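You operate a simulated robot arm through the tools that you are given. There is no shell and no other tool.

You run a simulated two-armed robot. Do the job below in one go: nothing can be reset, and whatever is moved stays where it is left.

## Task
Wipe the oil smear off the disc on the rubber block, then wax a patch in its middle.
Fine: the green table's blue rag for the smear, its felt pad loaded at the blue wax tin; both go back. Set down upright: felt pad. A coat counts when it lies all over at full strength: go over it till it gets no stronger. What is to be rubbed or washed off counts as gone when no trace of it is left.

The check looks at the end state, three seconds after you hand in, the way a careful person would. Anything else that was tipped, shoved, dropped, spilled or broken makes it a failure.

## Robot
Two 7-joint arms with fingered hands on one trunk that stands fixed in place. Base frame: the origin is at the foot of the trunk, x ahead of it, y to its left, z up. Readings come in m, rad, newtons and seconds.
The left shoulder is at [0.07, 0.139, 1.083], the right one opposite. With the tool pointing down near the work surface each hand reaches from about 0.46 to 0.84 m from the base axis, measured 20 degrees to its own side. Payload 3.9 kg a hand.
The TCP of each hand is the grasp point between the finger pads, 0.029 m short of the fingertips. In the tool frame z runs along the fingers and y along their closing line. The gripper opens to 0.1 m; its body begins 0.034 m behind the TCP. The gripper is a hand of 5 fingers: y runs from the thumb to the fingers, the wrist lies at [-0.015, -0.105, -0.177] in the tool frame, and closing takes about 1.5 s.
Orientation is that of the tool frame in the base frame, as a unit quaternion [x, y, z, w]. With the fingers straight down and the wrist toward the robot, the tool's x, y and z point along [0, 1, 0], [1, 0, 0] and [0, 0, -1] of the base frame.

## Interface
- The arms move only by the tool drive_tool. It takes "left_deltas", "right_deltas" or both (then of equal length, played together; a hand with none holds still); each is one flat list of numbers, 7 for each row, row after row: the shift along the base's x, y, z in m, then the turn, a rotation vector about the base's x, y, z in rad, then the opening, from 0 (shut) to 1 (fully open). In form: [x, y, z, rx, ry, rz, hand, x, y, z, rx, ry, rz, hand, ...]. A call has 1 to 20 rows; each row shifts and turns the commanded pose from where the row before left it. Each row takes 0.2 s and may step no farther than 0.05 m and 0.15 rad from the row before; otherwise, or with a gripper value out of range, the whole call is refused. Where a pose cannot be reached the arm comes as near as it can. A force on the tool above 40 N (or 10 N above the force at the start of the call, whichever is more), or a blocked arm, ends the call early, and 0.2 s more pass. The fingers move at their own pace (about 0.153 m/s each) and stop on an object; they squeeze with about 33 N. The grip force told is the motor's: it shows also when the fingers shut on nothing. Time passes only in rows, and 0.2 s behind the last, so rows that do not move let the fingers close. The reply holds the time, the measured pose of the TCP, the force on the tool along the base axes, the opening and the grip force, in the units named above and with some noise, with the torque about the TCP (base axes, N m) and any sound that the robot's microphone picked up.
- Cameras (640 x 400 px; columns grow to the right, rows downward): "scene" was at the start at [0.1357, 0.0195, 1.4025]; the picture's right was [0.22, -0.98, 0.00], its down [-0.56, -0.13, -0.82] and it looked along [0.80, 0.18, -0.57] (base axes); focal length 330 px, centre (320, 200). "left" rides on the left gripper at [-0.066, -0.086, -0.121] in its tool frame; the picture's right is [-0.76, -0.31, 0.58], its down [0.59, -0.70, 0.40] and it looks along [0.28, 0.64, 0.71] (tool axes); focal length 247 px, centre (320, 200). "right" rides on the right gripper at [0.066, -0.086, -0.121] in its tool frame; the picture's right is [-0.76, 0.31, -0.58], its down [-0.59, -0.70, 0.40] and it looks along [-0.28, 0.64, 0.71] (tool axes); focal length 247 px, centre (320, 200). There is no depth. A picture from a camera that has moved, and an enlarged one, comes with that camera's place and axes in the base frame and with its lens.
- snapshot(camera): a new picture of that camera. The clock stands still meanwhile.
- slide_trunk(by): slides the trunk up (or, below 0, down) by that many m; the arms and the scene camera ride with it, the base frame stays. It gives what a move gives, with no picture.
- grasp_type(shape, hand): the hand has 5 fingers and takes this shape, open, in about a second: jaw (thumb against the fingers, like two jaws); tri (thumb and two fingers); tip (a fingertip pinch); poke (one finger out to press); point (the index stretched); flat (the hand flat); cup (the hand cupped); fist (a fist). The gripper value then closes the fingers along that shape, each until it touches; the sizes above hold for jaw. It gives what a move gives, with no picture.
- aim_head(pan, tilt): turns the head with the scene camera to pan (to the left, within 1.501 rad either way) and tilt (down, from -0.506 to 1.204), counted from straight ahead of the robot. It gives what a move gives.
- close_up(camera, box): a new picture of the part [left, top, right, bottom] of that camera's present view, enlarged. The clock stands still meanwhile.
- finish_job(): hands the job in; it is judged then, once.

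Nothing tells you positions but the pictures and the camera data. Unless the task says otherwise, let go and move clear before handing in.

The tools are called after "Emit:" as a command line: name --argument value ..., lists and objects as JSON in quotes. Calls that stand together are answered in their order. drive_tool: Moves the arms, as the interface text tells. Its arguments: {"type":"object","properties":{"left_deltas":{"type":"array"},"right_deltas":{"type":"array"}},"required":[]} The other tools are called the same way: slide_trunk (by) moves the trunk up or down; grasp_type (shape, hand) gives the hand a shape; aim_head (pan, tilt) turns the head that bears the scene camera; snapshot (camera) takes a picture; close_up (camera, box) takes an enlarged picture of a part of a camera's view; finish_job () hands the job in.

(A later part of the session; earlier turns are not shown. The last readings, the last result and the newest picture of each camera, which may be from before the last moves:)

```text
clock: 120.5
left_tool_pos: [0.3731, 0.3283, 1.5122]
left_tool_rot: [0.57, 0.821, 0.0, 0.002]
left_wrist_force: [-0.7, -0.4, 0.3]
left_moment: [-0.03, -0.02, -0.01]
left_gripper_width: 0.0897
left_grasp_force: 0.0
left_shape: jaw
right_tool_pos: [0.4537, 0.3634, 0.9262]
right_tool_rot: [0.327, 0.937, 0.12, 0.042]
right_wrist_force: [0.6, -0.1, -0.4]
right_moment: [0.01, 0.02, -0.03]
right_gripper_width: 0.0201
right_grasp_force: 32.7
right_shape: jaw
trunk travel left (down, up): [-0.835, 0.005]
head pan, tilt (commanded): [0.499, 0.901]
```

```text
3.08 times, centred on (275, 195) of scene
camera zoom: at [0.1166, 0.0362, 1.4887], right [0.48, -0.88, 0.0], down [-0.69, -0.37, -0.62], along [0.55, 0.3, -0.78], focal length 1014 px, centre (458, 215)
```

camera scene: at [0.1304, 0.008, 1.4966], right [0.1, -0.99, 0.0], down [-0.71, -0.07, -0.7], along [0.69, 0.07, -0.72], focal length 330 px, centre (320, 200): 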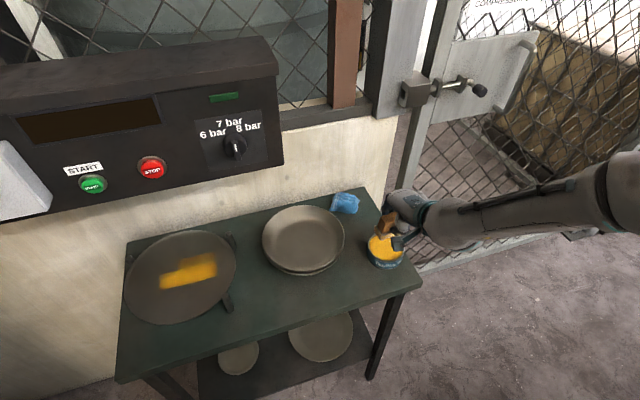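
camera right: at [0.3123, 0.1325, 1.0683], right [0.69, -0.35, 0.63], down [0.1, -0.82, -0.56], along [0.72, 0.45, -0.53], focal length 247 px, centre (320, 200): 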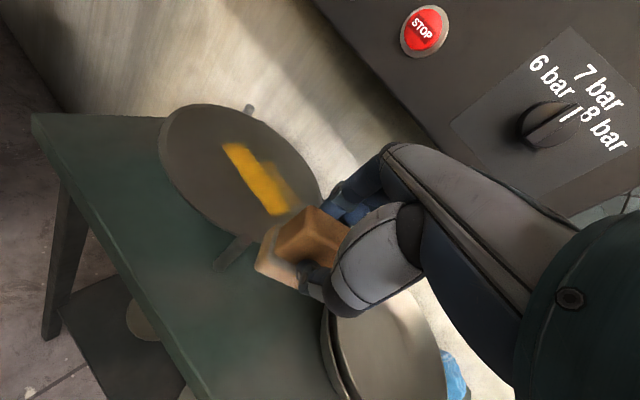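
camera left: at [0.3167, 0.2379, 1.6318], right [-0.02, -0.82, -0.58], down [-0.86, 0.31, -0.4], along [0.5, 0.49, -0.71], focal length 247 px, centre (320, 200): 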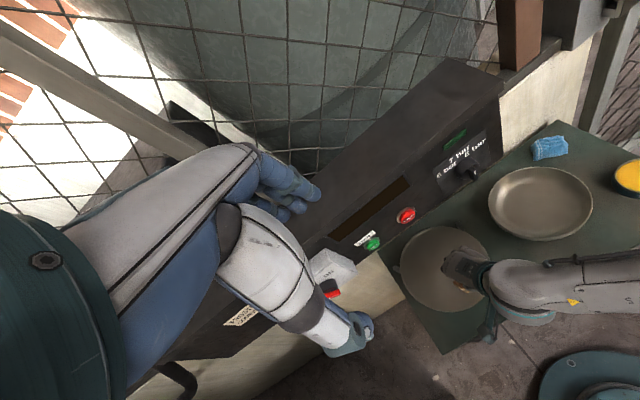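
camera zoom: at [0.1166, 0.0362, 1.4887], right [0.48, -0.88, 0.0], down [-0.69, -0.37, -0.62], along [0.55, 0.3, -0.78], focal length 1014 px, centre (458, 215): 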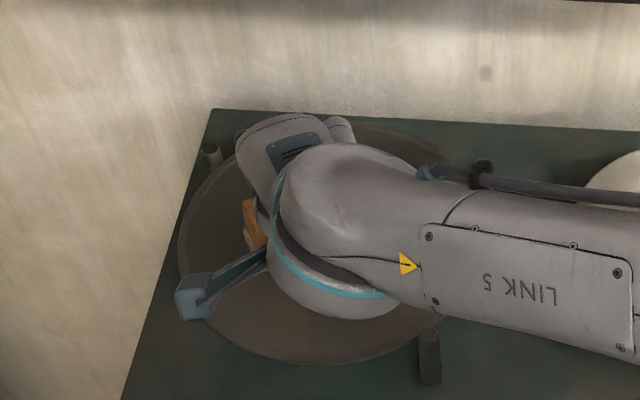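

The pad is over the left end of the patch. I lower it to contact.

Emit:
drive_tool --right_deltas '[0, 0, -0.008, 0, 0, 0, 0, 0, 0, -0.006, 0, 0, 0, 0, 0, 0, -0.004, 0, 0, 0, 0, 0, 0, 0, 0, 0, 0, 0]'

```text
clock: 121.5
left_tool_pos: [0.3743, 0.329, 1.5123]
left_tool_rot: [0.57, 0.822, 0.0, 0.002]
left_wrist_force: [-0.9, -0.9, 0.4]
left_moment: [-0.01, 0.03, 0.01]
left_gripper_width: 0.0899
left_grasp_force: 0.1
left_shape: jaw
right_tool_pos: [0.4523, 0.364, 0.9078]
right_tool_rot: [0.327, 0.936, 0.12, 0.042]
right_wrist_force: [-1.5, -0.6, -1.0]
right_moment: [0.02, 0.04, -0.01]
right_gripper_width: 0.02
right_grasp_force: 33.9
right_shape: jaw
trunk travel left (down, up): [-0.835, 0.005]
head pan, tilt (commanded): [0.499, 0.901]
```

Emit:
drive_tool --right_deltas '[0, 0, -0.0015, 0, 0, 0, 0, 0, 0, -0.0015, 0, 0, 0, 0, 0, 0, 0, 0, 0, 0, 0]'

```text
clock: 122.3
left_tool_pos: [0.3721, 0.3286, 1.5121]
left_tool_rot: [0.57, 0.821, 0.0, 0.002]
left_wrist_force: [-0.8, -0.5, -1.0]
left_moment: [-0.01, 0.0, -0.01]
left_gripper_width: 0.09
left_grasp_force: 0.1
left_shape: jaw
right_tool_pos: [0.4517, 0.3642, 0.9081]
right_tool_rot: [0.327, 0.936, 0.121, 0.042]
right_wrist_force: [1.1, 2.2, 9.0]
right_moment: [-0.01, -0.01, 0.0]
right_gripper_width: 0.0204
right_grasp_force: 33.0
right_shape: jaw
trunk travel left (down, up): [-0.835, 0.005]
head pan, tilt (commanded): [0.499, 0.901]
```

Good, 9 N. I rub lane by lane along the table direction, starting at the near edge.

Emit:
drive_tool --right_deltas '[0.0051, -0.0114, 0, 0, 0, 0, 0, 0.0051, -0.0114, 0, 0, 0, 0, 0, 0.0051, -0.0114, 0, 0, 0, 0, 0, 0.0051, -0.0114, 0, 0, 0, 0, 0, 0.0051, -0.0114, 0, 0, 0, 0, 0, 0.0051, -0.0114, 0, 0, 0, 0, 0, 0.0051, -0.0114, 0, 0, 0, 0, 0, 0.0137, 0.0061, 0, 0, 0, 0, 0, -0.0051, 0.0114, 0, 0, 0, 0, 0, -0.0051, 0.0114, 0, 0, 0, 0, 0, -0.0051, 0.0114, 0, 0, 0, 0, 0, -0.0051, 0.0114, 0, 0, 0, 0, 0, -0.0051, 0.0114, 0, 0, 0, 0, 0, -0.0051, 0.0114, 0, 0, 0, 0, 0, -0.0051, 0.0114, 0, 0, 0, 0, 0]'

Emit:
drive_tool --right_deltas '[0.0137, 0.0061, 0, 0, 0, 0, 0, 0.0051, -0.0114, 0, 0, 0, 0, 0, 0.0051, -0.0114, 0, 0, 0, 0, 0, 0.0051, -0.0114, 0, 0, 0, 0, 0, 0.0051, -0.0114, 0, 0, 0, 0, 0, 0.0051, -0.0114, 0, 0, 0, 0, 0, 0.0051, -0.0114, 0, 0, 0, 0, 0, 0.0051, -0.0114, 0, 0, 0, 0, 0, 0.0137, 0.0061, 0, 0, 0, 0, 0, -0.0051, 0.0114, 0, 0, 0, 0, 0, -0.0051, 0.0114, 0, 0, 0, 0, 0, -0.0051, 0.0114, 0, 0, 0, 0, 0, -0.0051, 0.0114, 0, 0, 0, 0, 0, -0.0051, 0.0114, 0, 0, 0, 0, 0, -0.0051, 0.0114, 0, 0, 0, 0, 0, -0.0051, 0.0114, 0, 0, 0, 0, 0]'

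```text
clock: 125.5
left_tool_pos: [0.3721, 0.3271, 1.5122]
left_tool_rot: [0.57, 0.822, 0.002, 0.002]
left_wrist_force: [-0.4, -0.8, -0.4]
left_moment: [-0.02, 0.01, -0.03]
left_gripper_width: 0.0898
left_grasp_force: 0.0
left_shape: jaw
right_tool_pos: [0.465, 0.3696, 0.9063]
right_tool_rot: [0.326, 0.937, 0.121, 0.042]
right_wrist_force: [0.7, -3.1, 7.9]
right_moment: [-0.18, 0.07, 0.04]
right_gripper_width: 0.0204
right_grasp_force: 32.9
right_shape: jaw
trunk travel left (down, up): [-0.835, 0.005]
head pan, tilt (commanded): [0.499, 0.901]
```

```text
clock: 128.9
left_tool_pos: [0.3718, 0.3275, 1.5136]
left_tool_rot: [0.57, 0.822, 0.001, 0.001]
left_wrist_force: [0.1, -1.7, -0.3]
left_moment: [-0.01, 0.03, -0.01]
left_gripper_width: 0.0899
left_grasp_force: 0.0
left_shape: jaw
right_tool_pos: [0.4981, 0.3719, 0.9075]
right_tool_rot: [0.327, 0.936, 0.12, 0.042]
right_wrist_force: [-2.4, 0.6, 7.6]
right_moment: [-0.01, 0.06, 0.03]
right_gripper_width: 0.0204
right_grasp_force: 32.8
right_shape: jaw
right hand out of reach, approached as far as the arm can: row 16
trunk travel left (down, up): [-0.835, 0.005]
head pan, tilt (commanded): [0.499, 0.901]
```

Four lanes done. I lift and back off to inspect the coat.

Emit:
drive_tool --right_deltas '[0, 0, 0.01, 0, 0, 0, 0, -0.01, -0.02, 0.02, 0, 0, 0, 0, -0.02, -0.04, 0.02, 0, 0, 0, 0, -0.02, -0.045, 0.005, 0, 0, 0, 0, -0.01, -0.045, 0, 0, 0, 0, 0, 0, -0.045, 0, 0, 0, 0, 0]'

Emit:
close_up --camera "left" --box '[400, 215, 510, 325]'

Emit:
close_up --camera "scene" --box '[220, 140, 340, 260]'

Emit:
snapshot --camera "right"

```text
clock: 130.3
left_tool_pos: [0.3723, 0.3261, 1.5124]
left_tool_rot: [0.569, 0.822, 0.002, 0.001]
left_wrist_force: [-0.3, 0.4, 0.2]
left_moment: [0.02, -0.01, -0.02]
left_gripper_width: 0.09
left_grasp_force: 0.0
left_shape: jaw
right_tool_pos: [0.4393, 0.1736, 0.9586]
right_tool_rot: [0.326, 0.937, 0.119, 0.043]
right_wrist_force: [0.1, -0.3, -1.4]
right_moment: [0.03, -0.01, 0.01]
right_gripper_width: 0.0199
right_grasp_force: 32.9
right_shape: jaw
trunk travel left (down, up): [-0.835, 0.005]
head pan, tilt (commanded): [0.499, 0.901]
```

```text
3.64 times, centred on (455, 270) of left
camera zoom: at [0.3163, 0.2355, 1.6323], right [-0.02, -0.82, -0.58], down [-0.86, 0.31, -0.4], along [0.5, 0.49, -0.71], focal length 898 px, centre (-171, -54)
```

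zoom: 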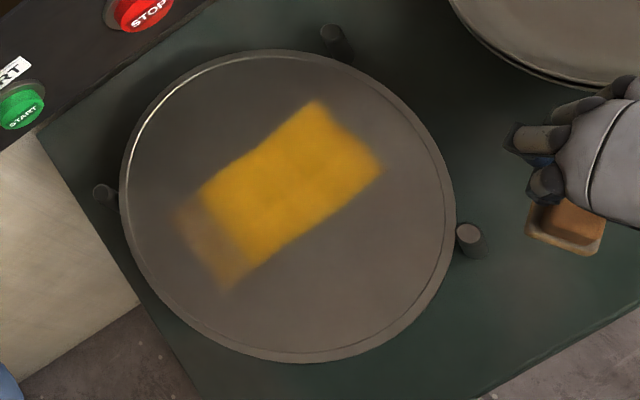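

```text
3.33 times, centred on (280, 200) of scene
camera zoom: at [0.1159, 0.0344, 1.4888], right [0.48, -0.88, 0.0], down [-0.69, -0.37, -0.62], along [0.55, 0.3, -0.78], focal length 1099 px, centre (453, 200)
```

zoom: 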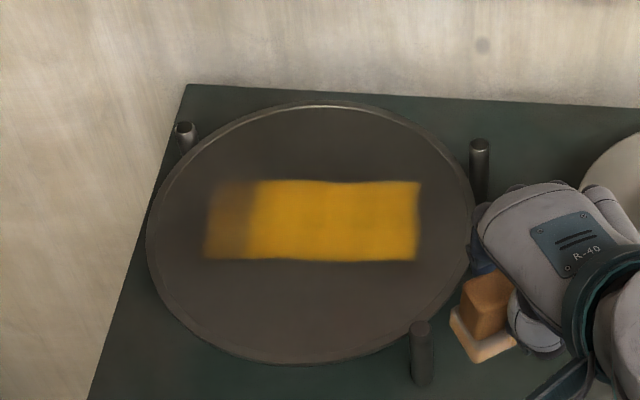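

```text
taken
camera right: at [0.3178, 0.1269, 1.0553], right [0.69, -0.35, 0.64], down [0.1, -0.82, -0.56], along [0.72, 0.45, -0.53], focal length 247 px, centre (320, 200)
```

right: 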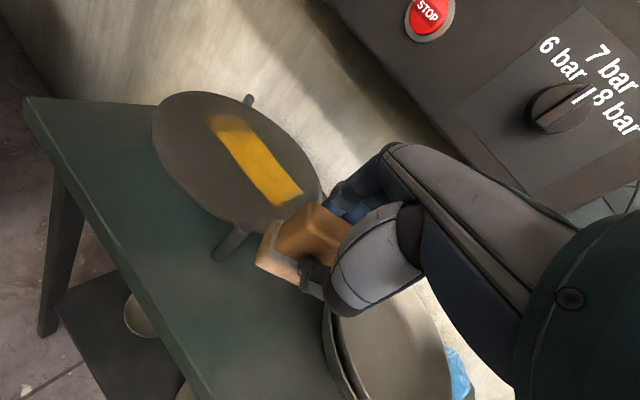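

The coat is a table-aligned rectangle centred on the disc, about 15 × 7 cm; only its left end is still faint, which lies beyond the right arm's current reach. I set the pad on the disc again to regrip with more forward tilt.

Emit:
drive_tool --right_deltas '[0.009, 0.0354, -0.005, 0, 0, 0, 0, 0.009, 0.0354, -0.006, 0, 0, 0, 0, 0.009, 0.0354, -0.008, 0, 0, 0, 0, 0.009, 0.0354, -0.01, 0, 0, 0, 0, 0, 0, -0.01, 0, 0, 0, 0, 0, 0, -0.01, 0, 0, 0, 0, 0, 0, 0, 0, 0, 0, 0]'

```text
clock: 131.9
left_tool_pos: [0.373, 0.3296, 1.5107]
left_tool_rot: [0.569, 0.822, 0.0, 0.001]
left_wrist_force: [0.3, -0.5, 0.2]
left_moment: [0.0, 0.02, 0.05]
left_gripper_width: 0.09
left_grasp_force: 0.2
left_shape: jaw
right_tool_pos: [0.4738, 0.3191, 0.9116]
right_tool_rot: [0.327, 0.937, 0.12, 0.042]
right_wrist_force: [-0.2, -0.4, -0.5]
right_moment: [0.0, 0.02, -0.01]
right_gripper_width: 0.02
right_grasp_force: 33.2
right_shape: jaw
trunk travel left (down, up): [-0.835, 0.005]
head pan, tilt (commanded): [0.499, 0.901]
```

Emit:
drive_tool --right_deltas '[0, 0, -0.003, 0, 0, 0, 0, 0, 0, -0.0015, 0, 0, 0, 0, 0, 0, 0, 0, 0, 0, 0]'

```text
clock: 132.7
left_tool_pos: [0.3735, 0.329, 1.5109]
left_tool_rot: [0.571, 0.821, 0.0, 0.001]
left_wrist_force: [1.0, -0.3, 0.1]
left_moment: [-0.02, 0.0, 0.0]
left_gripper_width: 0.0898
left_grasp_force: 0.0
left_shape: jaw
right_tool_pos: [0.4747, 0.3179, 0.9077]
right_tool_rot: [0.326, 0.937, 0.12, 0.042]
right_wrist_force: [0.6, 0.4, 0.3]
right_moment: [0.02, 0.0, -0.01]
right_gripper_width: 0.0203
right_grasp_force: 32.8
right_shape: jaw
trunk travel left (down, up): [-0.835, 0.005]
head pan, tilt (commanded): [0.499, 0.901]
```

The pad is just at the surface. I lower one more millimetre, open, tilt the hand 0.15 rad further and check before closing.

Emit:
drive_tool --right_deltas '[0, 0, -0.0012, 0, 0, 0, 0, 0, 0, 0, 0, 0, 0, 0.25, 0, 0, 0, 0, 0, 0, 0.35, 0, 0, 0, 0, 0, 0, 0.42, 0, 0, 0.006, 0, 0, 0, 0.42, -0.002, -0.0025, 0, 0.0585, -0.0469, 0, 0.42, 0, 0, 0, 0.0585, -0.0469, 0, 0.42, 0, 0, 0, 0, 0, 0, 0.42]'

Emit:
close_up --camera "right" --box '[180, 130, 400, 350]'

Emit:
close_up --camera "scene" --box '[220, 140, 340, 260]'

```text
clock: 134.5
left_tool_pos: [0.3724, 0.3293, 1.511]
left_tool_rot: [0.57, 0.821, 0.0, 0.0]
left_wrist_force: [0.6, 0.3, 0.1]
left_moment: [-0.02, -0.05, 0.01]
left_gripper_width: 0.0896
left_grasp_force: 0.0
left_shape: jaw
right_tool_pos: [0.473, 0.3167, 0.9135]
right_tool_rot: [0.323, 0.925, 0.19, 0.066]
right_wrist_force: [0.1, 0.2, 0.7]
right_moment: [0.03, 0.05, -0.01]
right_gripper_width: 0.0417
right_grasp_force: 0.0
right_shape: jaw
trunk travel left (down, up): [-0.835, 0.005]
head pan, tilt (commanded): [0.499, 0.901]
```

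```text
1.82 times, centred on (290, 240) of right
camera zoom: at [0.3428, 0.2597, 0.9917], right [0.63, -0.43, 0.65], down [0.16, -0.75, -0.64], along [0.76, 0.5, -0.4], focal length 449 px, centre (374, 127)
```

zoom: 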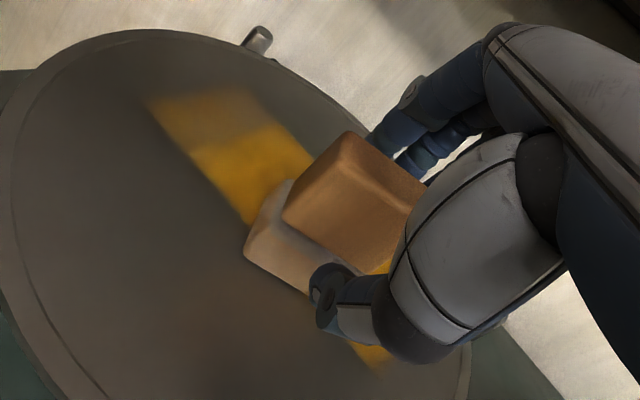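

```text
3.33 times, centred on (280, 200) of scene
camera zoom: at [0.116, 0.0366, 1.4887], right [0.48, -0.88, 0.0], down [-0.69, -0.38, -0.62], along [0.55, 0.3, -0.78], focal length 1099 px, centre (453, 200)
```

zoom: 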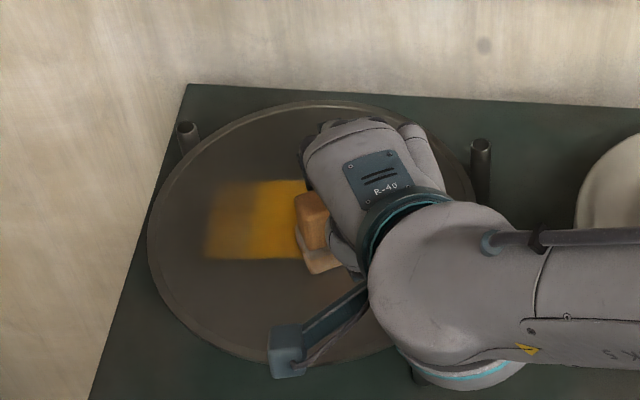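

Everything is in place; I close on the handle.

Emit:
drive_tool --right_deltas '[0, 0, 0, 0, 0, 0, 0.3, 0, 0, 0, 0, 0, 0, 0.2, 0, 0, 0, 0, 0, 0, 0.1, 0, 0, 0, 0, 0, 0, 0, 0, 0, 0, 0, 0, 0, 0, 0, 0, 0, 0, 0, 0, 0]'

Emit:
close_up --camera "right" --box '[180, 130, 400, 350]'

Emit:
close_up --camera "scene" --box '[220, 140, 340, 260]'

```text
clock: 135.9
left_tool_pos: [0.3721, 0.3285, 1.5121]
left_tool_rot: [0.57, 0.822, 0.0, 0.001]
left_wrist_force: [1.0, 0.0, -0.1]
left_moment: [-0.02, 0.0, 0.0]
left_gripper_width: 0.0896
left_grasp_force: 0.1
left_shape: jaw
right_tool_pos: [0.4729, 0.3172, 0.9127]
right_tool_rot: [0.323, 0.925, 0.189, 0.066]
right_wrist_force: [-0.1, -0.5, 2.1]
right_moment: [-0.04, 0.03, 0.02]
right_gripper_width: 0.0189
right_grasp_force: 33.1
right_shape: jaw
trunk travel left (down, up): [-0.835, 0.005]
head pan, tilt (commanded): [0.499, 0.901]
```

```text
1.82 times, centred on (290, 240) of right
camera zoom: at [0.3427, 0.2595, 0.9917], right [0.63, -0.43, 0.65], down [0.16, -0.75, -0.64], along [0.76, 0.5, -0.4], focal length 449 px, centre (374, 127)
```

zoom: 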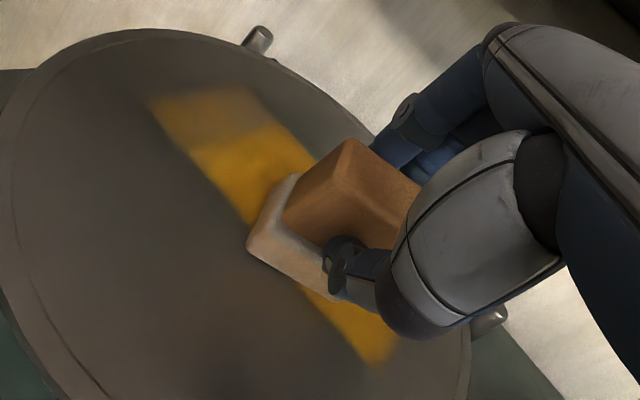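

```text
3.33 times, centred on (280, 200) of scene
camera zoom: at [0.116, 0.0361, 1.4887], right [0.48, -0.88, 0.0], down [-0.69, -0.38, -0.62], along [0.55, 0.3, -0.78], focal length 1099 px, centre (453, 200)
```

zoom: 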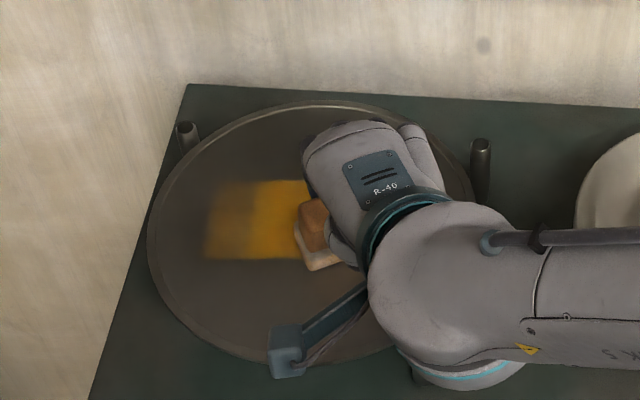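

Gripped. I lift clear to check that the pad hangs level in the new grip.

Emit:
drive_tool --right_deltas '[0, 0, 0.01, 0, 0, 0, 0, -0.005, -0.01, 0.02, 0, 0, 0, 0, -0.01, -0.035, 0.02, 0, 0, 0, 0, -0.01, -0.04, 0.01, 0, 0, 0, 0, -0.005, -0.045, 0, 0, 0, 0, 0, 0, 0, 0, 0, 0, 0, 0]'

Emit:
close_up --camera "scene" --box '[260, 150, 380, 270]'

Emit:
close_up --camera "right" --box '[180, 130, 400, 350]'

```text
clock: 137.3
left_tool_pos: [0.3739, 0.33, 1.5106]
left_tool_rot: [0.57, 0.822, 0.0, 0.002]
left_wrist_force: [0.4, -0.6, 0.2]
left_moment: [-0.03, -0.02, 0.01]
left_gripper_width: 0.0898
left_grasp_force: 0.1
left_shape: jaw
right_tool_pos: [0.4439, 0.1857, 0.973]
right_tool_rot: [0.323, 0.925, 0.19, 0.066]
right_wrist_force: [0.1, 0.3, -0.2]
right_moment: [-0.08, -0.03, 0.02]
right_gripper_width: 0.019
right_grasp_force: 32.6
right_shape: jaw
trunk travel left (down, up): [-0.835, 0.005]
head pan, tilt (commanded): [0.499, 0.901]
```

```text
3.33 times, centred on (320, 210) of scene
camera zoom: at [0.1164, 0.0371, 1.4887], right [0.48, -0.88, 0.0], down [-0.69, -0.38, -0.62], along [0.55, 0.3, -0.78], focal length 1099 px, centre (320, 167)
```

zoom: 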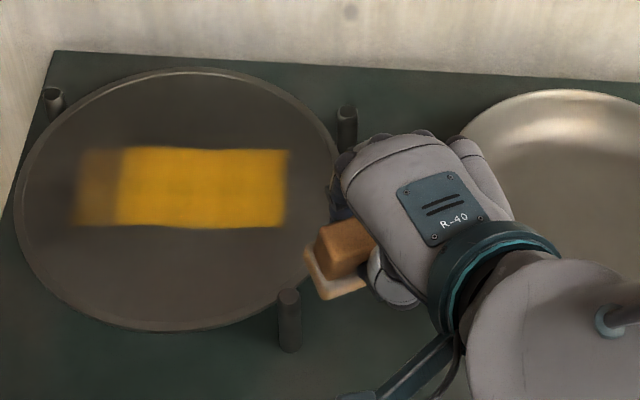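

```text
1.82 times, centred on (290, 240) of right
camera zoom: at [0.3148, 0.1282, 1.0508], right [0.63, -0.43, 0.65], down [0.16, -0.75, -0.64], along [0.76, 0.5, -0.4], focal length 449 px, centre (374, 127)
```

zoom: 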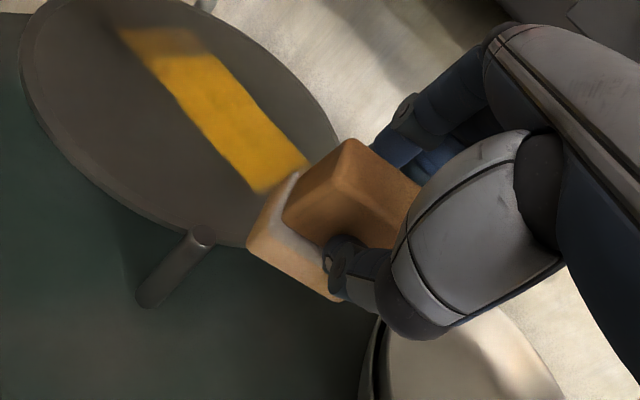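

The main area looks evenly strong; only the left column is faint. I go to the tin to reload with the new grip (the pad's centre now lies 2.5 cm ahead of the grasp point).

Emit:
drive_tool --right_deltas '[0.0175, -0.0332, 0.002, 0, 0, -0.055, 0, 0.0175, -0.0332, 0, 0, 0, -0.055, 0, 0.0175, -0.0332, 0, 0, 0, -0.055, 0, 0.0175, -0.0332, 0, 0, 0, -0.055, 0, 0.0175, -0.0332, 0, 0, 0, -0.055, 0, 0.0175, -0.0332, 0, 0, 0, -0.055, 0, 0.0175, -0.0332, 0, 0, 0, -0.055, 0, 0.0175, -0.0332, -0.008, 0, 0, -0.055, 0, 0.0175, -0.0328, -0.012, 0, 0, -0.055, 0, 0, 0, 0, 0, 0, 0, 0]'

Emit:
close_up --camera "right" --box '[160, 150, 400, 390]'

Emit:
aim_head --pan 0.1 --tilt 0.8

Emit:
close_up --camera "scene" --box '[330, 150, 450, 290]'

```text
clock: 139.5
left_tool_pos: [0.3723, 0.3289, 1.5118]
left_tool_rot: [0.57, 0.821, 0.0, 0.002]
left_wrist_force: [0.0, 0.1, 0.1]
left_moment: [0.0, -0.05, 0.02]
left_gripper_width: 0.09
left_grasp_force: 0.0
left_shape: jaw
right_tool_pos: [0.6004, -0.113, 0.9555]
right_tool_rot: [0.54, 0.817, 0.168, 0.111]
right_wrist_force: [0.7, -0.2, -1.8]
right_moment: [-0.02, 0.01, -0.01]
right_gripper_width: 0.0191
right_grasp_force: 33.0
right_shape: jaw
trunk travel left (down, up): [-0.835, 0.005]
head pan, tilt (commanded): [0.499, 0.901]
```

```text
1.67 times, centred on (280, 270) of right
camera zoom: at [0.4573, -0.1008, 1.0331], right [0.35, -0.67, 0.65], down [-0.22, -0.73, -0.64], along [0.91, 0.08, -0.4], focal length 412 px, centre (387, 83)
```

zoom: 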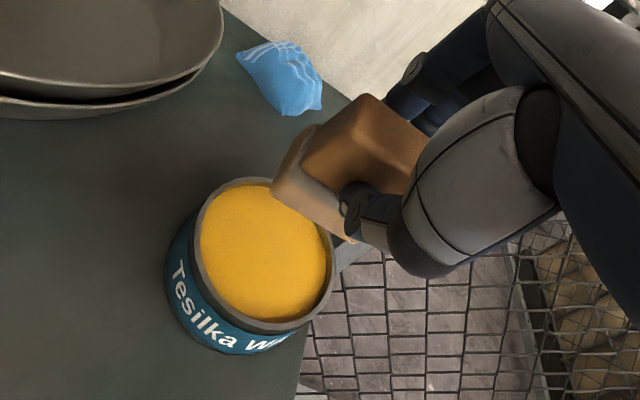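

```text
clock: 140.4
left_tool_pos: [0.374, 0.3288, 1.5114]
left_tool_rot: [0.569, 0.822, 0.0, 0.001]
left_wrist_force: [-1.1, -0.1, 0.0]
left_moment: [0.03, 0.02, 0.01]
left_gripper_width: 0.0897
left_grasp_force: 0.0
left_shape: jaw
right_tool_pos: [0.6002, -0.1119, 0.9545]
right_tool_rot: [0.54, 0.817, 0.167, 0.11]
right_wrist_force: [-0.8, -0.1, -1.4]
right_moment: [-0.01, 0.0, 0.0]
right_gripper_width: 0.0191
right_grasp_force: 32.9
right_shape: jaw
trunk travel left (down, up): [-0.835, 0.005]
head pan, tilt (commanded): [0.099, 0.799]
```

```text
2.86 times, centred on (390, 220) of scene
camera zoom: at [0.1304, 0.0081, 1.4966], right [0.1, -0.99, 0.0], down [-0.71, -0.07, -0.7], along [0.69, 0.07, -0.72], focal length 942 px, centre (120, 143)
```

zoom: 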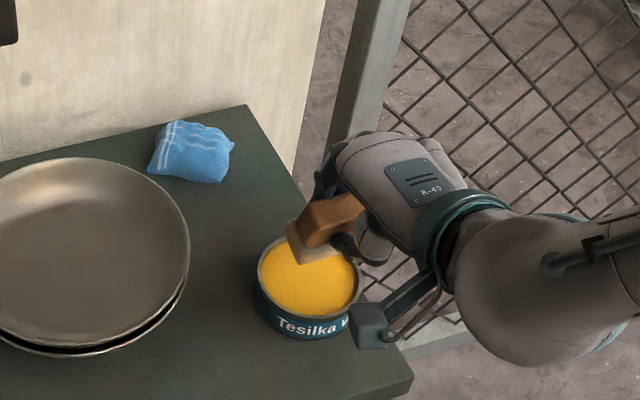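

The pad is over the tin's middle again. I lower it toward the wax.

Emit:
drive_tool --right_deltas '[0.002, 0.001, -0.015, 0, 0, 0, 0, 0, 0, -0.02, 0, 0, 0, 0, 0, 0, -0.015, 0, 0, 0, 0, 0, 0, 0, 0, 0, 0, 0]'

Emit:
close_up --camera "right" --box '[160, 150, 400, 390]'

Emit:
close_up --camera "scene" --box '[340, 180, 440, 280]'

```text
clock: 141.4
left_tool_pos: [0.3741, 0.3289, 1.5112]
left_tool_rot: [0.57, 0.822, 0.0, 0.002]
left_wrist_force: [0.3, 0.0, -0.3]
left_moment: [0.01, 0.0, -0.01]
left_gripper_width: 0.0898
left_grasp_force: 0.0
left_shape: jaw
right_tool_pos: [0.6016, -0.1113, 0.9046]
right_tool_rot: [0.54, 0.817, 0.168, 0.111]
right_wrist_force: [0.4, -0.7, -0.4]
right_moment: [0.0, 0.0, -0.03]
right_gripper_width: 0.019
right_grasp_force: 32.7
right_shape: jaw
trunk travel left (down, up): [-0.835, 0.005]
head pan, tilt (commanded): [0.099, 0.799]
```

```text
1.67 times, centred on (280, 270) of right
camera zoom: at [0.4594, -0.1003, 0.9827], right [0.35, -0.67, 0.65], down [-0.22, -0.73, -0.64], along [0.91, 0.08, -0.4], focal length 412 px, centre (387, 83)
```

zoom: 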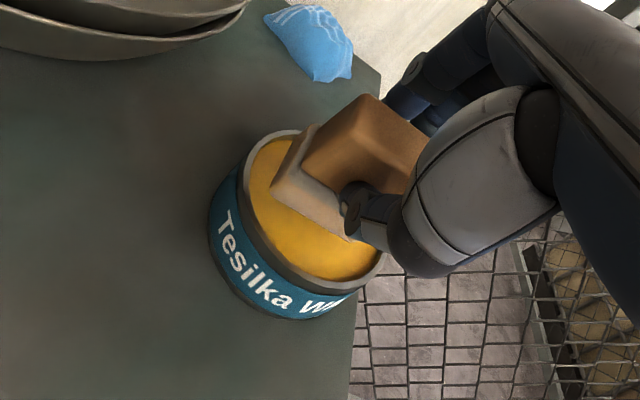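

```text
4.00 times, centred on (390, 230) of scene
camera zoom: at [0.1301, 0.0082, 1.4966], right [0.1, -1.0, 0.0], down [-0.71, -0.07, -0.7], along [0.69, 0.07, -0.72], focal length 1318 px, centre (40, 80)
```

zoom: 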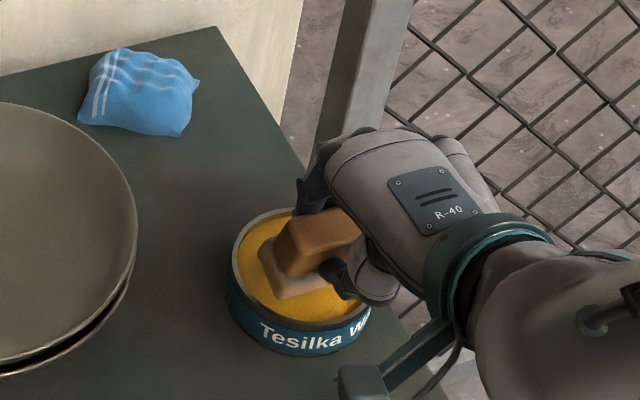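

Inside the rim all round. I lower onto the wax and load.

Emit:
drive_tool --right_deltas '[0.001, -0.001, -0.005, 0, 0, 0, 0, 0, 0, -0.004, 0, 0, 0, 0, 0, 0, -0.002, 0, 0, 0, 0, 0, 0, 0, 0, 0, 0, 0]'

```text
clock: 142.4
left_tool_pos: [0.3717, 0.3276, 1.5125]
left_tool_rot: [0.57, 0.821, 0.0, 0.001]
left_wrist_force: [-0.2, -0.2, -0.5]
left_moment: [0.0, -0.01, -0.01]
left_gripper_width: 0.0898
left_grasp_force: 0.1
left_shape: jaw
right_tool_pos: [0.6027, -0.112, 0.896]
right_tool_rot: [0.54, 0.817, 0.169, 0.112]
right_wrist_force: [-0.2, -0.5, 6.3]
right_moment: [-0.01, 0.0, 0.02]
right_gripper_width: 0.0189
right_grasp_force: 32.8
right_shape: jaw
trunk travel left (down, up): [-0.835, 0.005]
head pan, tilt (commanded): [0.099, 0.799]
```

Emit:
drive_tool --right_deltas '[0, 0, -0.001, 0, 0, 0, 0, 0, 0, 0, 0, 0, 0.03, 0, 0, 0, 0, 0, 0, -0.03, 0, 0.002, 0, 0, 0, 0, -0.03, 0, -0.002, 0, 0, 0, 0, 0.03, 0, 0, 0.002, 0, 0, 0, 0, 0, 0, -0.002, 0, 0, 0, 0, 0, 0, 0, 0, 0, 0, 0, 0, 0, 0, 0, 0, 0, 0, 0, 0, 0, 0.015, 0, 0, 0, 0, 0, 0, 0.025, 0, 0, 0, 0, 0, 0, 0.03, 0, 0, 0, 0]'

Emit:
close_up --camera "scene" --box '[340, 150, 440, 280]'

Emit:
close_up --camera "right" --box '[160, 150, 400, 390]'

```text
clock: 145.0
left_tool_pos: [0.3738, 0.3283, 1.5118]
left_tool_rot: [0.57, 0.821, 0.001, 0.001]
left_wrist_force: [0.4, 0.0, -0.7]
left_moment: [0.03, 0.0, -0.02]
left_gripper_width: 0.09
left_grasp_force: 0.0
left_shape: jaw
right_tool_pos: [0.6018, -0.1111, 0.9646]
right_tool_rot: [0.54, 0.817, 0.167, 0.11]
right_wrist_force: [-0.1, 0.6, -0.5]
right_moment: [-0.02, -0.02, 0.02]
right_gripper_width: 0.0194
right_grasp_force: 32.7
right_shape: jaw
trunk travel left (down, up): [-0.835, 0.005]
head pan, tilt (commanded): [0.099, 0.799]
```

```text
3.08 times, centred on (390, 215) of scene
camera zoom: at [0.1294, 0.0083, 1.4966], right [0.1, -0.99, 0.0], down [-0.71, -0.07, -0.7], along [0.69, 0.07, -0.72], focal length 1014 px, centre (105, 154)
```

zoom: 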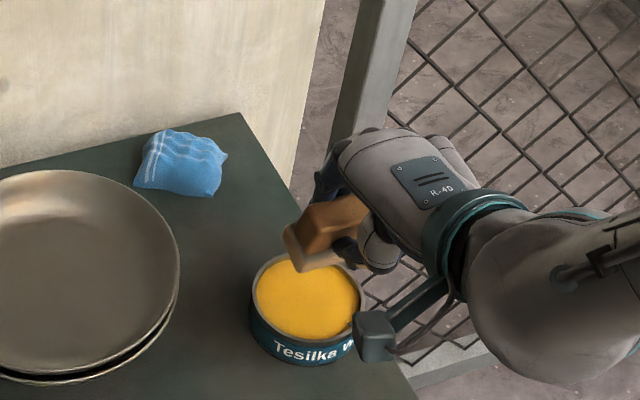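

```text
1.67 times, centred on (280, 270) of right
camera zoom: at [0.46, -0.1005, 1.0425], right [0.35, -0.67, 0.65], down [-0.22, -0.73, -0.64], along [0.91, 0.08, -0.4], focal length 412 px, centre (387, 83)
```

zoom: 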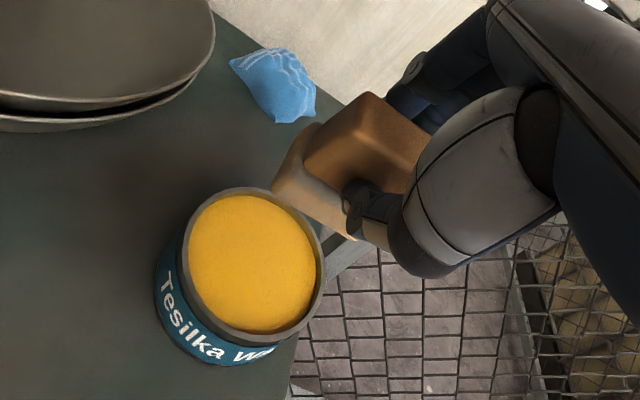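

Loaded again. I carry the pad back beside the disc while rising, then lower the trunk by 0.1 m for more level reach.

Emit:
drive_tool --right_deltas '[-0.0175, 0.0332, 0.012, 0, 0, 0.055, 0, -0.0175, 0.0332, 0.012, 0, 0, 0.055, 0, -0.0175, 0.0332, 0.012, 0, 0, 0.055, 0, -0.0175, 0.0332, 0.012, 0, 0, 0.055, 0, -0.0175, 0.0332, 0.012, 0, 0, 0.055, 0, -0.0175, 0.0332, 0.012, 0, 0, 0.055, 0, -0.0175, 0.0332, 0.012, 0, 0, 0.055, 0, -0.0175, 0.0332, 0.012, 0, 0, 0.055, 0, -0.0175, 0.0328, 0.014, 0, 0, 0.055, 0, 0, 0, 0, 0, 0, 0, 0]'

Emit:
slide_trunk --by -0.1

Emit:
aim_head --pan 0.5 --tilt 0.9

Emit:
snapshot --camera "scene"

Emit:
snapshot --camera "left"

```text
clock: 147.2
left_tool_pos: [0.3733, 0.3283, 1.5123]
left_tool_rot: [0.57, 0.822, 0.0, 0.001]
left_wrist_force: [0.4, -0.4, 0.1]
left_moment: [0.0, -0.04, -0.02]
left_gripper_width: 0.0899
left_grasp_force: 0.0
left_shape: jaw
right_tool_pos: [0.447, 0.1865, 1.0723]
right_tool_rot: [0.322, 0.925, 0.19, 0.067]
right_wrist_force: [0.2, -0.7, 0.7]
right_moment: [0.02, 0.02, 0.01]
right_gripper_width: 0.0194
right_grasp_force: 32.7
right_shape: jaw
trunk travel left (down, up): [-0.835, 0.005]
head pan, tilt (commanded): [0.099, 0.799]
```

```text
clock: 148.5
left_tool_pos: [0.3733, 0.3295, 1.4127]
left_tool_rot: [0.569, 0.822, 0.0, 0.0]
left_wrist_force: [0.3, 0.4, -0.6]
left_moment: [-0.01, 0.02, 0.01]
left_gripper_width: 0.0897
left_grasp_force: 0.0
left_shape: jaw
right_tool_pos: [0.4469, 0.1859, 0.9713]
right_tool_rot: [0.323, 0.925, 0.19, 0.067]
right_wrist_force: [0.3, 0.5, -0.9]
right_moment: [-0.02, 0.02, -0.01]
right_gripper_width: 0.0194
right_grasp_force: 33.2
right_shape: jaw
trunk travel left (down, up): [-0.735, 0.105]
head pan, tilt (commanded): [0.099, 0.799]
```

```text
clock: 149.4
left_tool_pos: [0.3729, 0.3282, 1.4117]
left_tool_rot: [0.569, 0.822, 0.001, 0.001]
left_wrist_force: [-0.3, -0.4, 0.4]
left_moment: [-0.02, -0.03, 0.01]
left_gripper_width: 0.0898
left_grasp_force: 0.1
left_shape: jaw
right_tool_pos: [0.4467, 0.1862, 0.9708]
right_tool_rot: [0.323, 0.925, 0.191, 0.066]
right_wrist_force: [-0.7, 0.5, -0.6]
right_moment: [0.0, -0.02, 0.03]
right_gripper_width: 0.0192
right_grasp_force: 32.9
right_shape: jaw
trunk travel left (down, up): [-0.735, 0.105]
head pan, tilt (commanded): [0.499, 0.901]
```

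```text
taken
camera scene: at [0.1164, 0.0362, 1.3887], right [0.48, -0.88, 0.0], down [-0.69, -0.37, -0.62], along [0.55, 0.3, -0.78], focal length 330 px, centre (320, 200)
```

scene: 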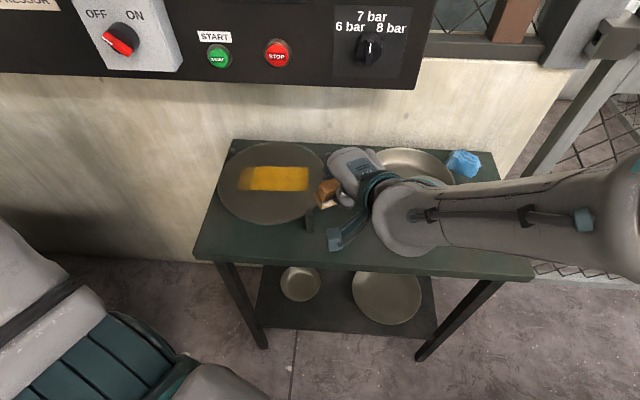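

```text
taken
camera left: at [0.3168, 0.2376, 1.5318], right [-0.02, -0.82, -0.58], down [-0.86, 0.31, -0.4], along [0.5, 0.49, -0.71], focal length 247 px, centre (320, 200)
```

left: 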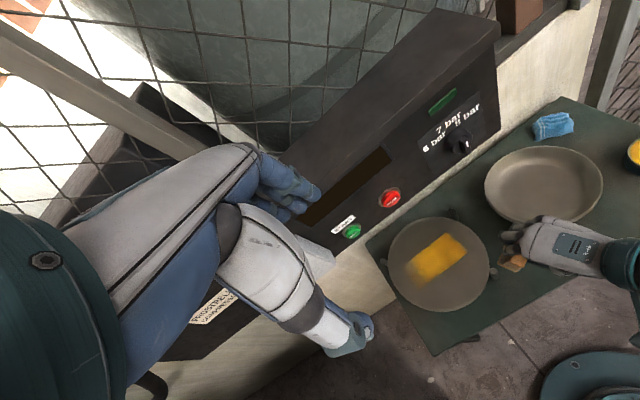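

The trunk is lower and both arms are clear. I move the pad over the faint left end of the patch.

Emit:
drive_tool --right_deltas '[0, 0.04, -0.006, 0, 0, 0, 0, 0, 0.04, -0.006, 0, 0, 0, 0, 0, 0.04, -0.006, 0, 0, 0, 0, 0, 0.04, -0.006, 0, 0, 0, 0, -0.003, 0.0214, -0.008, 0, 0, 0, 0, -0.003, 0.0214, -0.008, 0, 0, 0, 0, 0, 0, -0.01, 0, 0, 0, 0, 0, 0, -0.005, 0, 0, 0, 0, 0, 0, 0, 0, 0, 0, 0]'

Emit:
close_up --camera "right" --box '[120, 100, 400, 380]'

Emit:
close_up --camera "left" --box '[370, 190, 510, 330]'

```text
clock: 151.4
left_tool_pos: [0.3738, 0.329, 1.4116]
left_tool_rot: [0.571, 0.821, 0.0, 0.0]
left_wrist_force: [-0.1, 0.5, 0.4]
left_moment: [0.01, 0.02, 0.01]
left_gripper_width: 0.0897
left_grasp_force: 0.1
left_shape: jaw
right_tool_pos: [0.441, 0.3894, 0.9176]
right_tool_rot: [0.323, 0.925, 0.19, 0.067]
right_wrist_force: [0.6, -0.3, -0.2]
right_moment: [0.02, 0.0, 0.0]
right_gripper_width: 0.0193
right_grasp_force: 33.3
right_shape: jaw
trunk travel left (down, up): [-0.735, 0.105]
head pan, tilt (commanded): [0.499, 0.901]
```

```text
1.43 times, centred on (260, 240) of right
camera zoom: at [0.3103, 0.332, 0.995], right [0.63, -0.43, 0.65], down [0.16, -0.75, -0.64], along [0.76, 0.5, -0.4], focal length 353 px, centre (406, 143)
```

zoom: 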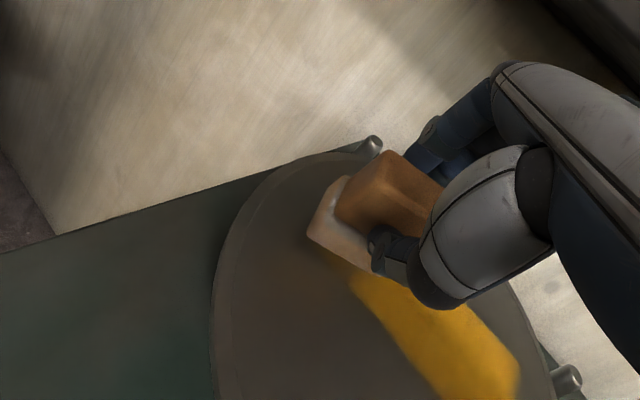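

```text
2.86 times, centred on (440, 260) of left
camera zoom: at [0.317, 0.238, 1.5317], right [-0.02, -0.82, -0.58], down [-0.86, 0.31, -0.4], along [0.5, 0.49, -0.71], focal length 706 px, centre (-23, 29)
```

zoom: 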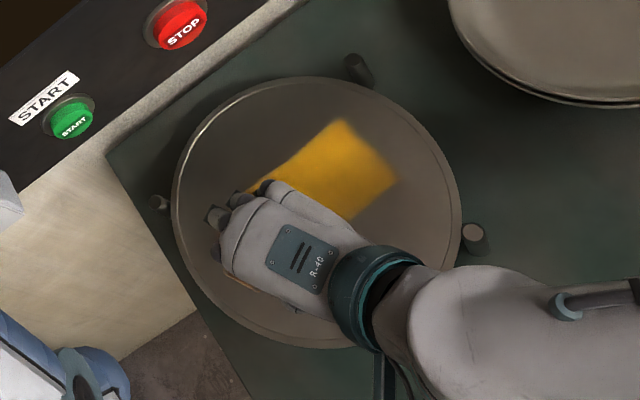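

Reached without complaint; the pad covers the left column. I lower it to contact.

Emit:
drive_tool --right_deltas '[0, 0, -0.003, 0, 0, 0, 0, 0, 0, -0.002, 0, 0, 0, 0, 0, 0, -0.001, 0, 0, 0, 0, 0, 0, 0, 0, 0, 0, 0]'

```text
clock: 152.4
left_tool_pos: [0.3726, 0.3276, 1.4138]
left_tool_rot: [0.57, 0.822, 0.001, 0.001]
left_wrist_force: [0.1, 0.3, -0.1]
left_moment: [0.02, 0.0, -0.02]
left_gripper_width: 0.0896
left_grasp_force: 0.2
left_shape: jaw
right_tool_pos: [0.44, 0.3885, 0.913]
right_tool_rot: [0.322, 0.925, 0.191, 0.066]
right_wrist_force: [-0.2, 0.1, 6.1]
right_moment: [0.07, 0.0, -0.01]
right_gripper_width: 0.0193
right_grasp_force: 33.3
right_shape: jaw
trunk travel left (down, up): [-0.735, 0.105]
head pan, tilt (commanded): [0.499, 0.901]
```

6 N. I rub the left column back and forth, front to back, at several side offsets.

Emit:
drive_tool --right_deltas '[0.0091, 0.0041, -0.0005, 0, 0, 0, 0, 0.0091, 0.0041, 0, 0, 0, 0, 0, 0.0091, 0.0041, 0, 0, 0, 0, 0, 0.0091, 0.0041, 0, 0, 0, 0, 0, -0.0041, 0.0091, 0, 0, 0, 0, 0, -0.0091, -0.0041, 0, 0, 0, 0, 0, -0.0091, -0.0041, 0, 0, 0, 0, 0, -0.0091, -0.0041, 0, 0, 0, 0, 0, -0.0091, -0.0041, 0, 0, 0, 0, 0, 0.0082, -0.0183, 0, 0, 0, 0, 0, 0.0091, 0.0041, 0, 0, 0, 0, 0, 0.0091, 0.0041, 0, 0, 0, 0, 0, 0.0091, 0.0041, 0, 0, 0, 0, 0, 0.0091, 0.0041, 0, 0, 0, 0, 0, -0.0041, 0.0091, 0, 0, 0, 0, 0, -0.0091, -0.0041, 0, 0, 0, 0, 0, -0.0091, -0.0041, 0, 0, 0, 0, 0, -0.0091, -0.0041, 0, 0, 0, 0, 0, -0.0091, -0.0041, 0, 0, 0, 0, 0]'

```text
clock: 156.4
left_tool_pos: [0.3726, 0.327, 1.4125]
left_tool_rot: [0.57, 0.822, 0.001, 0.002]
left_wrist_force: [-0.1, 0.1, 0.1]
left_moment: [-0.01, -0.01, -0.01]
left_gripper_width: 0.0899
left_grasp_force: 0.1
left_shape: jaw
right_tool_pos: [0.4477, 0.3759, 0.9102]
right_tool_rot: [0.324, 0.924, 0.19, 0.067]
right_wrist_force: [4.3, 1.7, 13.7]
right_moment: [0.22, -0.21, -0.04]
right_gripper_width: 0.0193
right_grasp_force: 32.9
right_shape: jaw
right hand out of reach, approached as far as the arm can: row 4, 5
trunk travel left (down, up): [-0.735, 0.105]
head pan, tilt (commanded): [0.499, 0.901]
```

Most of it worked, with the far left corner at the reach limit. I ease the pressure a bit and go over the whole patch in lanes for a second coat.

Emit:
drive_tool --right_deltas '[0.0051, -0.0114, 0.0008, 0, 0, 0, 0, 0.0051, -0.0114, 0, 0, 0, 0, 0, 0.0051, -0.0114, 0, 0, 0, 0, 0, 0.0051, -0.0114, 0, 0, 0, 0, 0, 0.0051, -0.0114, 0, 0, 0, 0, 0, 0.0051, -0.0114, 0, 0, 0, 0, 0, 0.0051, -0.0114, 0, 0, 0, 0, 0, 0.0051, -0.0114, 0, 0, 0, 0, 0, 0.016, 0.0071, 0, 0, 0, 0, 0, -0.0051, 0.0114, 0, 0, 0, 0, 0, -0.0051, 0.0114, 0, 0, 0, 0, 0, -0.0051, 0.0114, 0, 0, 0, 0, 0, -0.0051, 0.0114, 0, 0, 0, 0, 0, -0.0051, 0.0114, 0, 0, 0, 0, 0, -0.0051, 0.0114, 0, 0, 0, 0, 0, -0.0051, 0.0114, 0, 0, 0, 0, 0, -0.0051, 0.0114, 0, 0, 0, 0, 0]'

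Emit:
drive_tool --right_deltas '[0.008, 0.0036, 0, 0, 0, 0, 0, 0.0051, -0.0114, 0, 0, 0, 0, 0, 0.0051, -0.0114, 0, 0, 0, 0, 0, 0.0051, -0.0114, 0, 0, 0, 0, 0, 0.0051, -0.0114, 0, 0, 0, 0, 0, 0.0051, -0.0114, 0, 0, 0, 0, 0, 0.0051, -0.0114, 0, 0, 0, 0, 0, 0.0051, -0.0114, 0, 0, 0, 0, 0, 0.0051, -0.0114, 0, 0, 0, 0, 0, 0, 0, 0.01, 0, 0, 0, 0, -0.01, -0.02, 0.02, 0, 0, 0, 0, -0.02, -0.04, 0.02, 0, 0, 0, 0, -0.02, -0.04, 0.01, 0, 0, 0, 0, 0, -0.045, 0, 0, 0, 0, 0]'

Emit:
close_up --camera "scene" --box '[210, 120, 340, 240]'

Emit:
close_up --camera "left" --box '[380, 205, 500, 315]'

```text
clock: 160.0
left_tool_pos: [0.3736, 0.3277, 1.4127]
left_tool_rot: [0.57, 0.822, 0.001, 0.003]
left_wrist_force: [-0.2, -0.1, 0.6]
left_moment: [-0.03, 0.01, 0.01]
left_gripper_width: 0.0899
left_grasp_force: 0.1
left_shape: jaw
right_tool_pos: [0.4625, 0.3843, 0.9118]
right_tool_rot: [0.323, 0.925, 0.19, 0.066]
right_wrist_force: [0.1, -0.9, 7.3]
right_moment: [-0.04, 0.03, -0.01]
right_gripper_width: 0.0192
right_grasp_force: 32.4
right_shape: jaw
trunk travel left (down, up): [-0.735, 0.105]
head pan, tilt (commanded): [0.499, 0.901]
```

```text
clock: 163.0
left_tool_pos: [0.3738, 0.3272, 1.4111]
left_tool_rot: [0.57, 0.822, 0.001, 0.0]
left_wrist_force: [0.9, 0.3, -0.5]
left_moment: [0.02, -0.01, 0.02]
left_gripper_width: 0.0895
left_grasp_force: 0.1
left_shape: jaw
right_tool_pos: [0.4609, 0.1481, 0.9702]
right_tool_rot: [0.323, 0.925, 0.191, 0.066]
right_wrist_force: [0.8, -0.2, -0.5]
right_moment: [0.07, 0.01, 0.0]
right_gripper_width: 0.0195
right_grasp_force: 33.1
right_shape: jaw
trunk travel left (down, up): [-0.735, 0.105]
head pan, tilt (commanded): [0.499, 0.901]
```

```text
3.33 times, centred on (275, 180) of scene
camera zoom: at [0.1164, 0.0338, 1.3887], right [0.48, -0.88, 0.0], down [-0.69, -0.37, -0.62], along [0.55, 0.3, -0.78], focal length 1099 px, centre (470, 267)
```

zoom: 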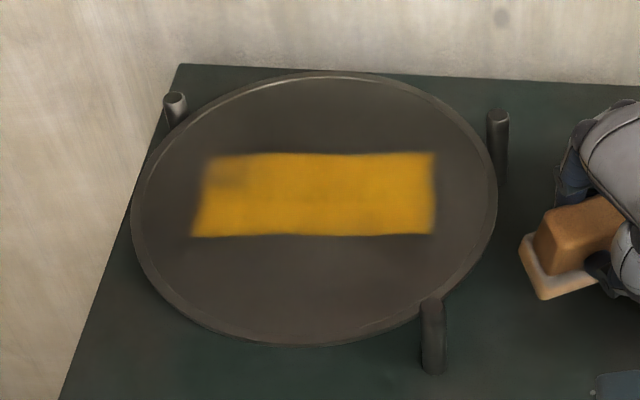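

```text
3.64 times, centred on (440, 260) of left
camera zoom: at [0.3169, 0.2347, 1.5323], right [-0.02, -0.82, -0.58], down [-0.86, 0.31, -0.4], along [0.5, 0.49, -0.71], focal length 898 px, centre (-116, -18)
```

zoom: 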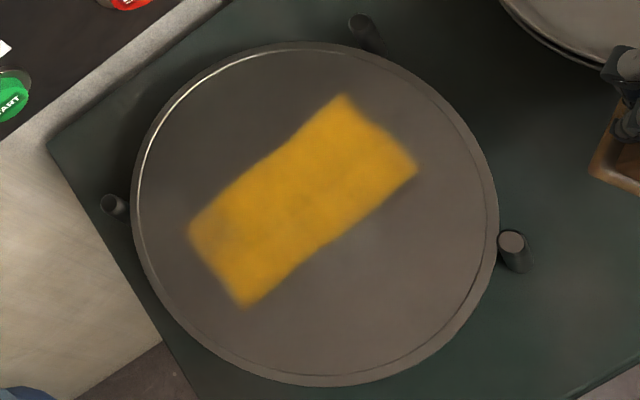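

The patch is now nearly uniform; only its far left corner seems slightly weaker. I zoom in more to judge.

Emit:
close_up --camera "scene" --box '[240, 135, 310, 200]'

Emit:
close_up --camera "left" --box '[400, 215, 475, 300]'

Emit:
close_up --camera "right" --box '[100, 0, 340, 200]'

```text
6.15 times, centred on (275, 168) of scene
camera zoom: at [0.1164, 0.0338, 1.3887], right [0.48, -0.88, 0.0], down [-0.69, -0.37, -0.62], along [0.55, 0.3, -0.78], focal length 2028 px, centre (597, 400)
```

zoom: 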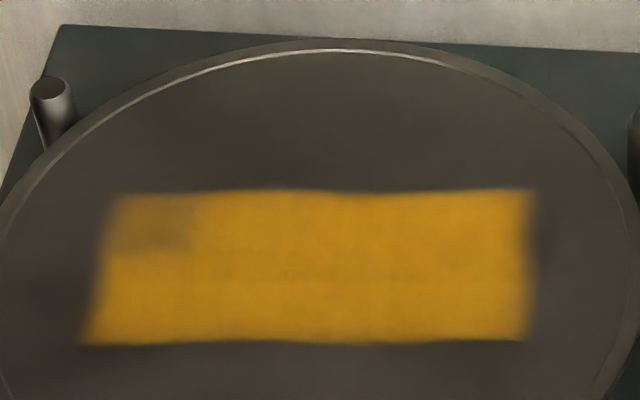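

```text
4.71 times, centred on (438, 258) of left
camera zoom: at [0.3169, 0.2347, 1.5323], right [-0.02, -0.82, -0.58], down [-0.86, 0.31, -0.4], along [0.5, 0.49, -0.71], focal length 1162 px, centre (-233, -71)
```

zoom: 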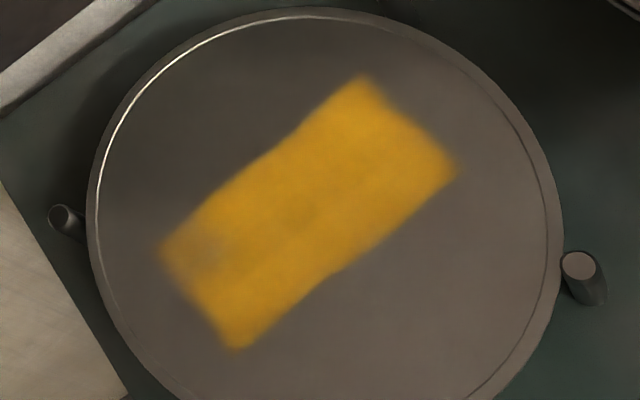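

```text
2.00 times, centred on (220, 100) of right
camera zoom: at [0.3319, 0.0911, 1.0483], right [0.63, -0.43, 0.65], down [0.16, -0.75, -0.65], along [0.76, 0.51, -0.4], focal length 494 px, centre (520, 400)
```

zoom: 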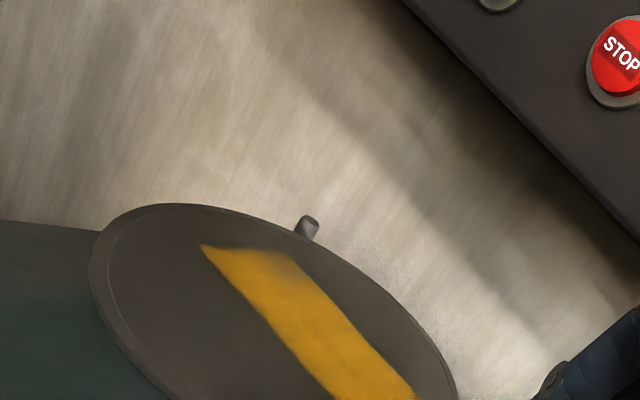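

Only the far-left corner cell (around n 0.615) is still weaker. I go back to that corner and rub it repeatedly within reach.

Emit:
drive_tool --right_deltas '[0, 0.04, -0.005, 0, 0, 0, 0, 0, 0.04, -0.005, 0, 0, 0, 0, 0, 0.04, -0.005, 0, 0, 0, 0, 0, 0.04, -0.005, 0, 0, 0, 0, 0, 0.04, -0.008, 0, 0, 0, 0, 0, 0.04, -0.008, 0, 0, 0, 0, 0, 0.008, -0.012, 0, 0, 0, 0, 0, 0, -0.006, 0, 0, 0, 0, 0, 0, -0.004, 0, 0, 0, 0, 0, 0, 0, 0, 0, 0, 0]'

```text
clock: 165.2
left_tool_pos: [0.3727, 0.3286, 1.4115]
left_tool_rot: [0.57, 0.821, 0.001, 0.002]
left_wrist_force: [-0.4, -0.3, -0.1]
left_moment: [0.0, 0.01, -0.03]
left_gripper_width: 0.0899
left_grasp_force: 0.0
left_shape: jaw
right_tool_pos: [0.4637, 0.4003, 0.9132]
right_tool_rot: [0.323, 0.925, 0.189, 0.066]
right_wrist_force: [-0.5, 0.6, -1.1]
right_moment: [-0.01, 0.0, 0.01]
right_gripper_width: 0.0192
right_grasp_force: 33.3
right_shape: jaw
trunk travel left (down, up): [-0.735, 0.105]
head pan, tilt (commanded): [0.499, 0.901]
```

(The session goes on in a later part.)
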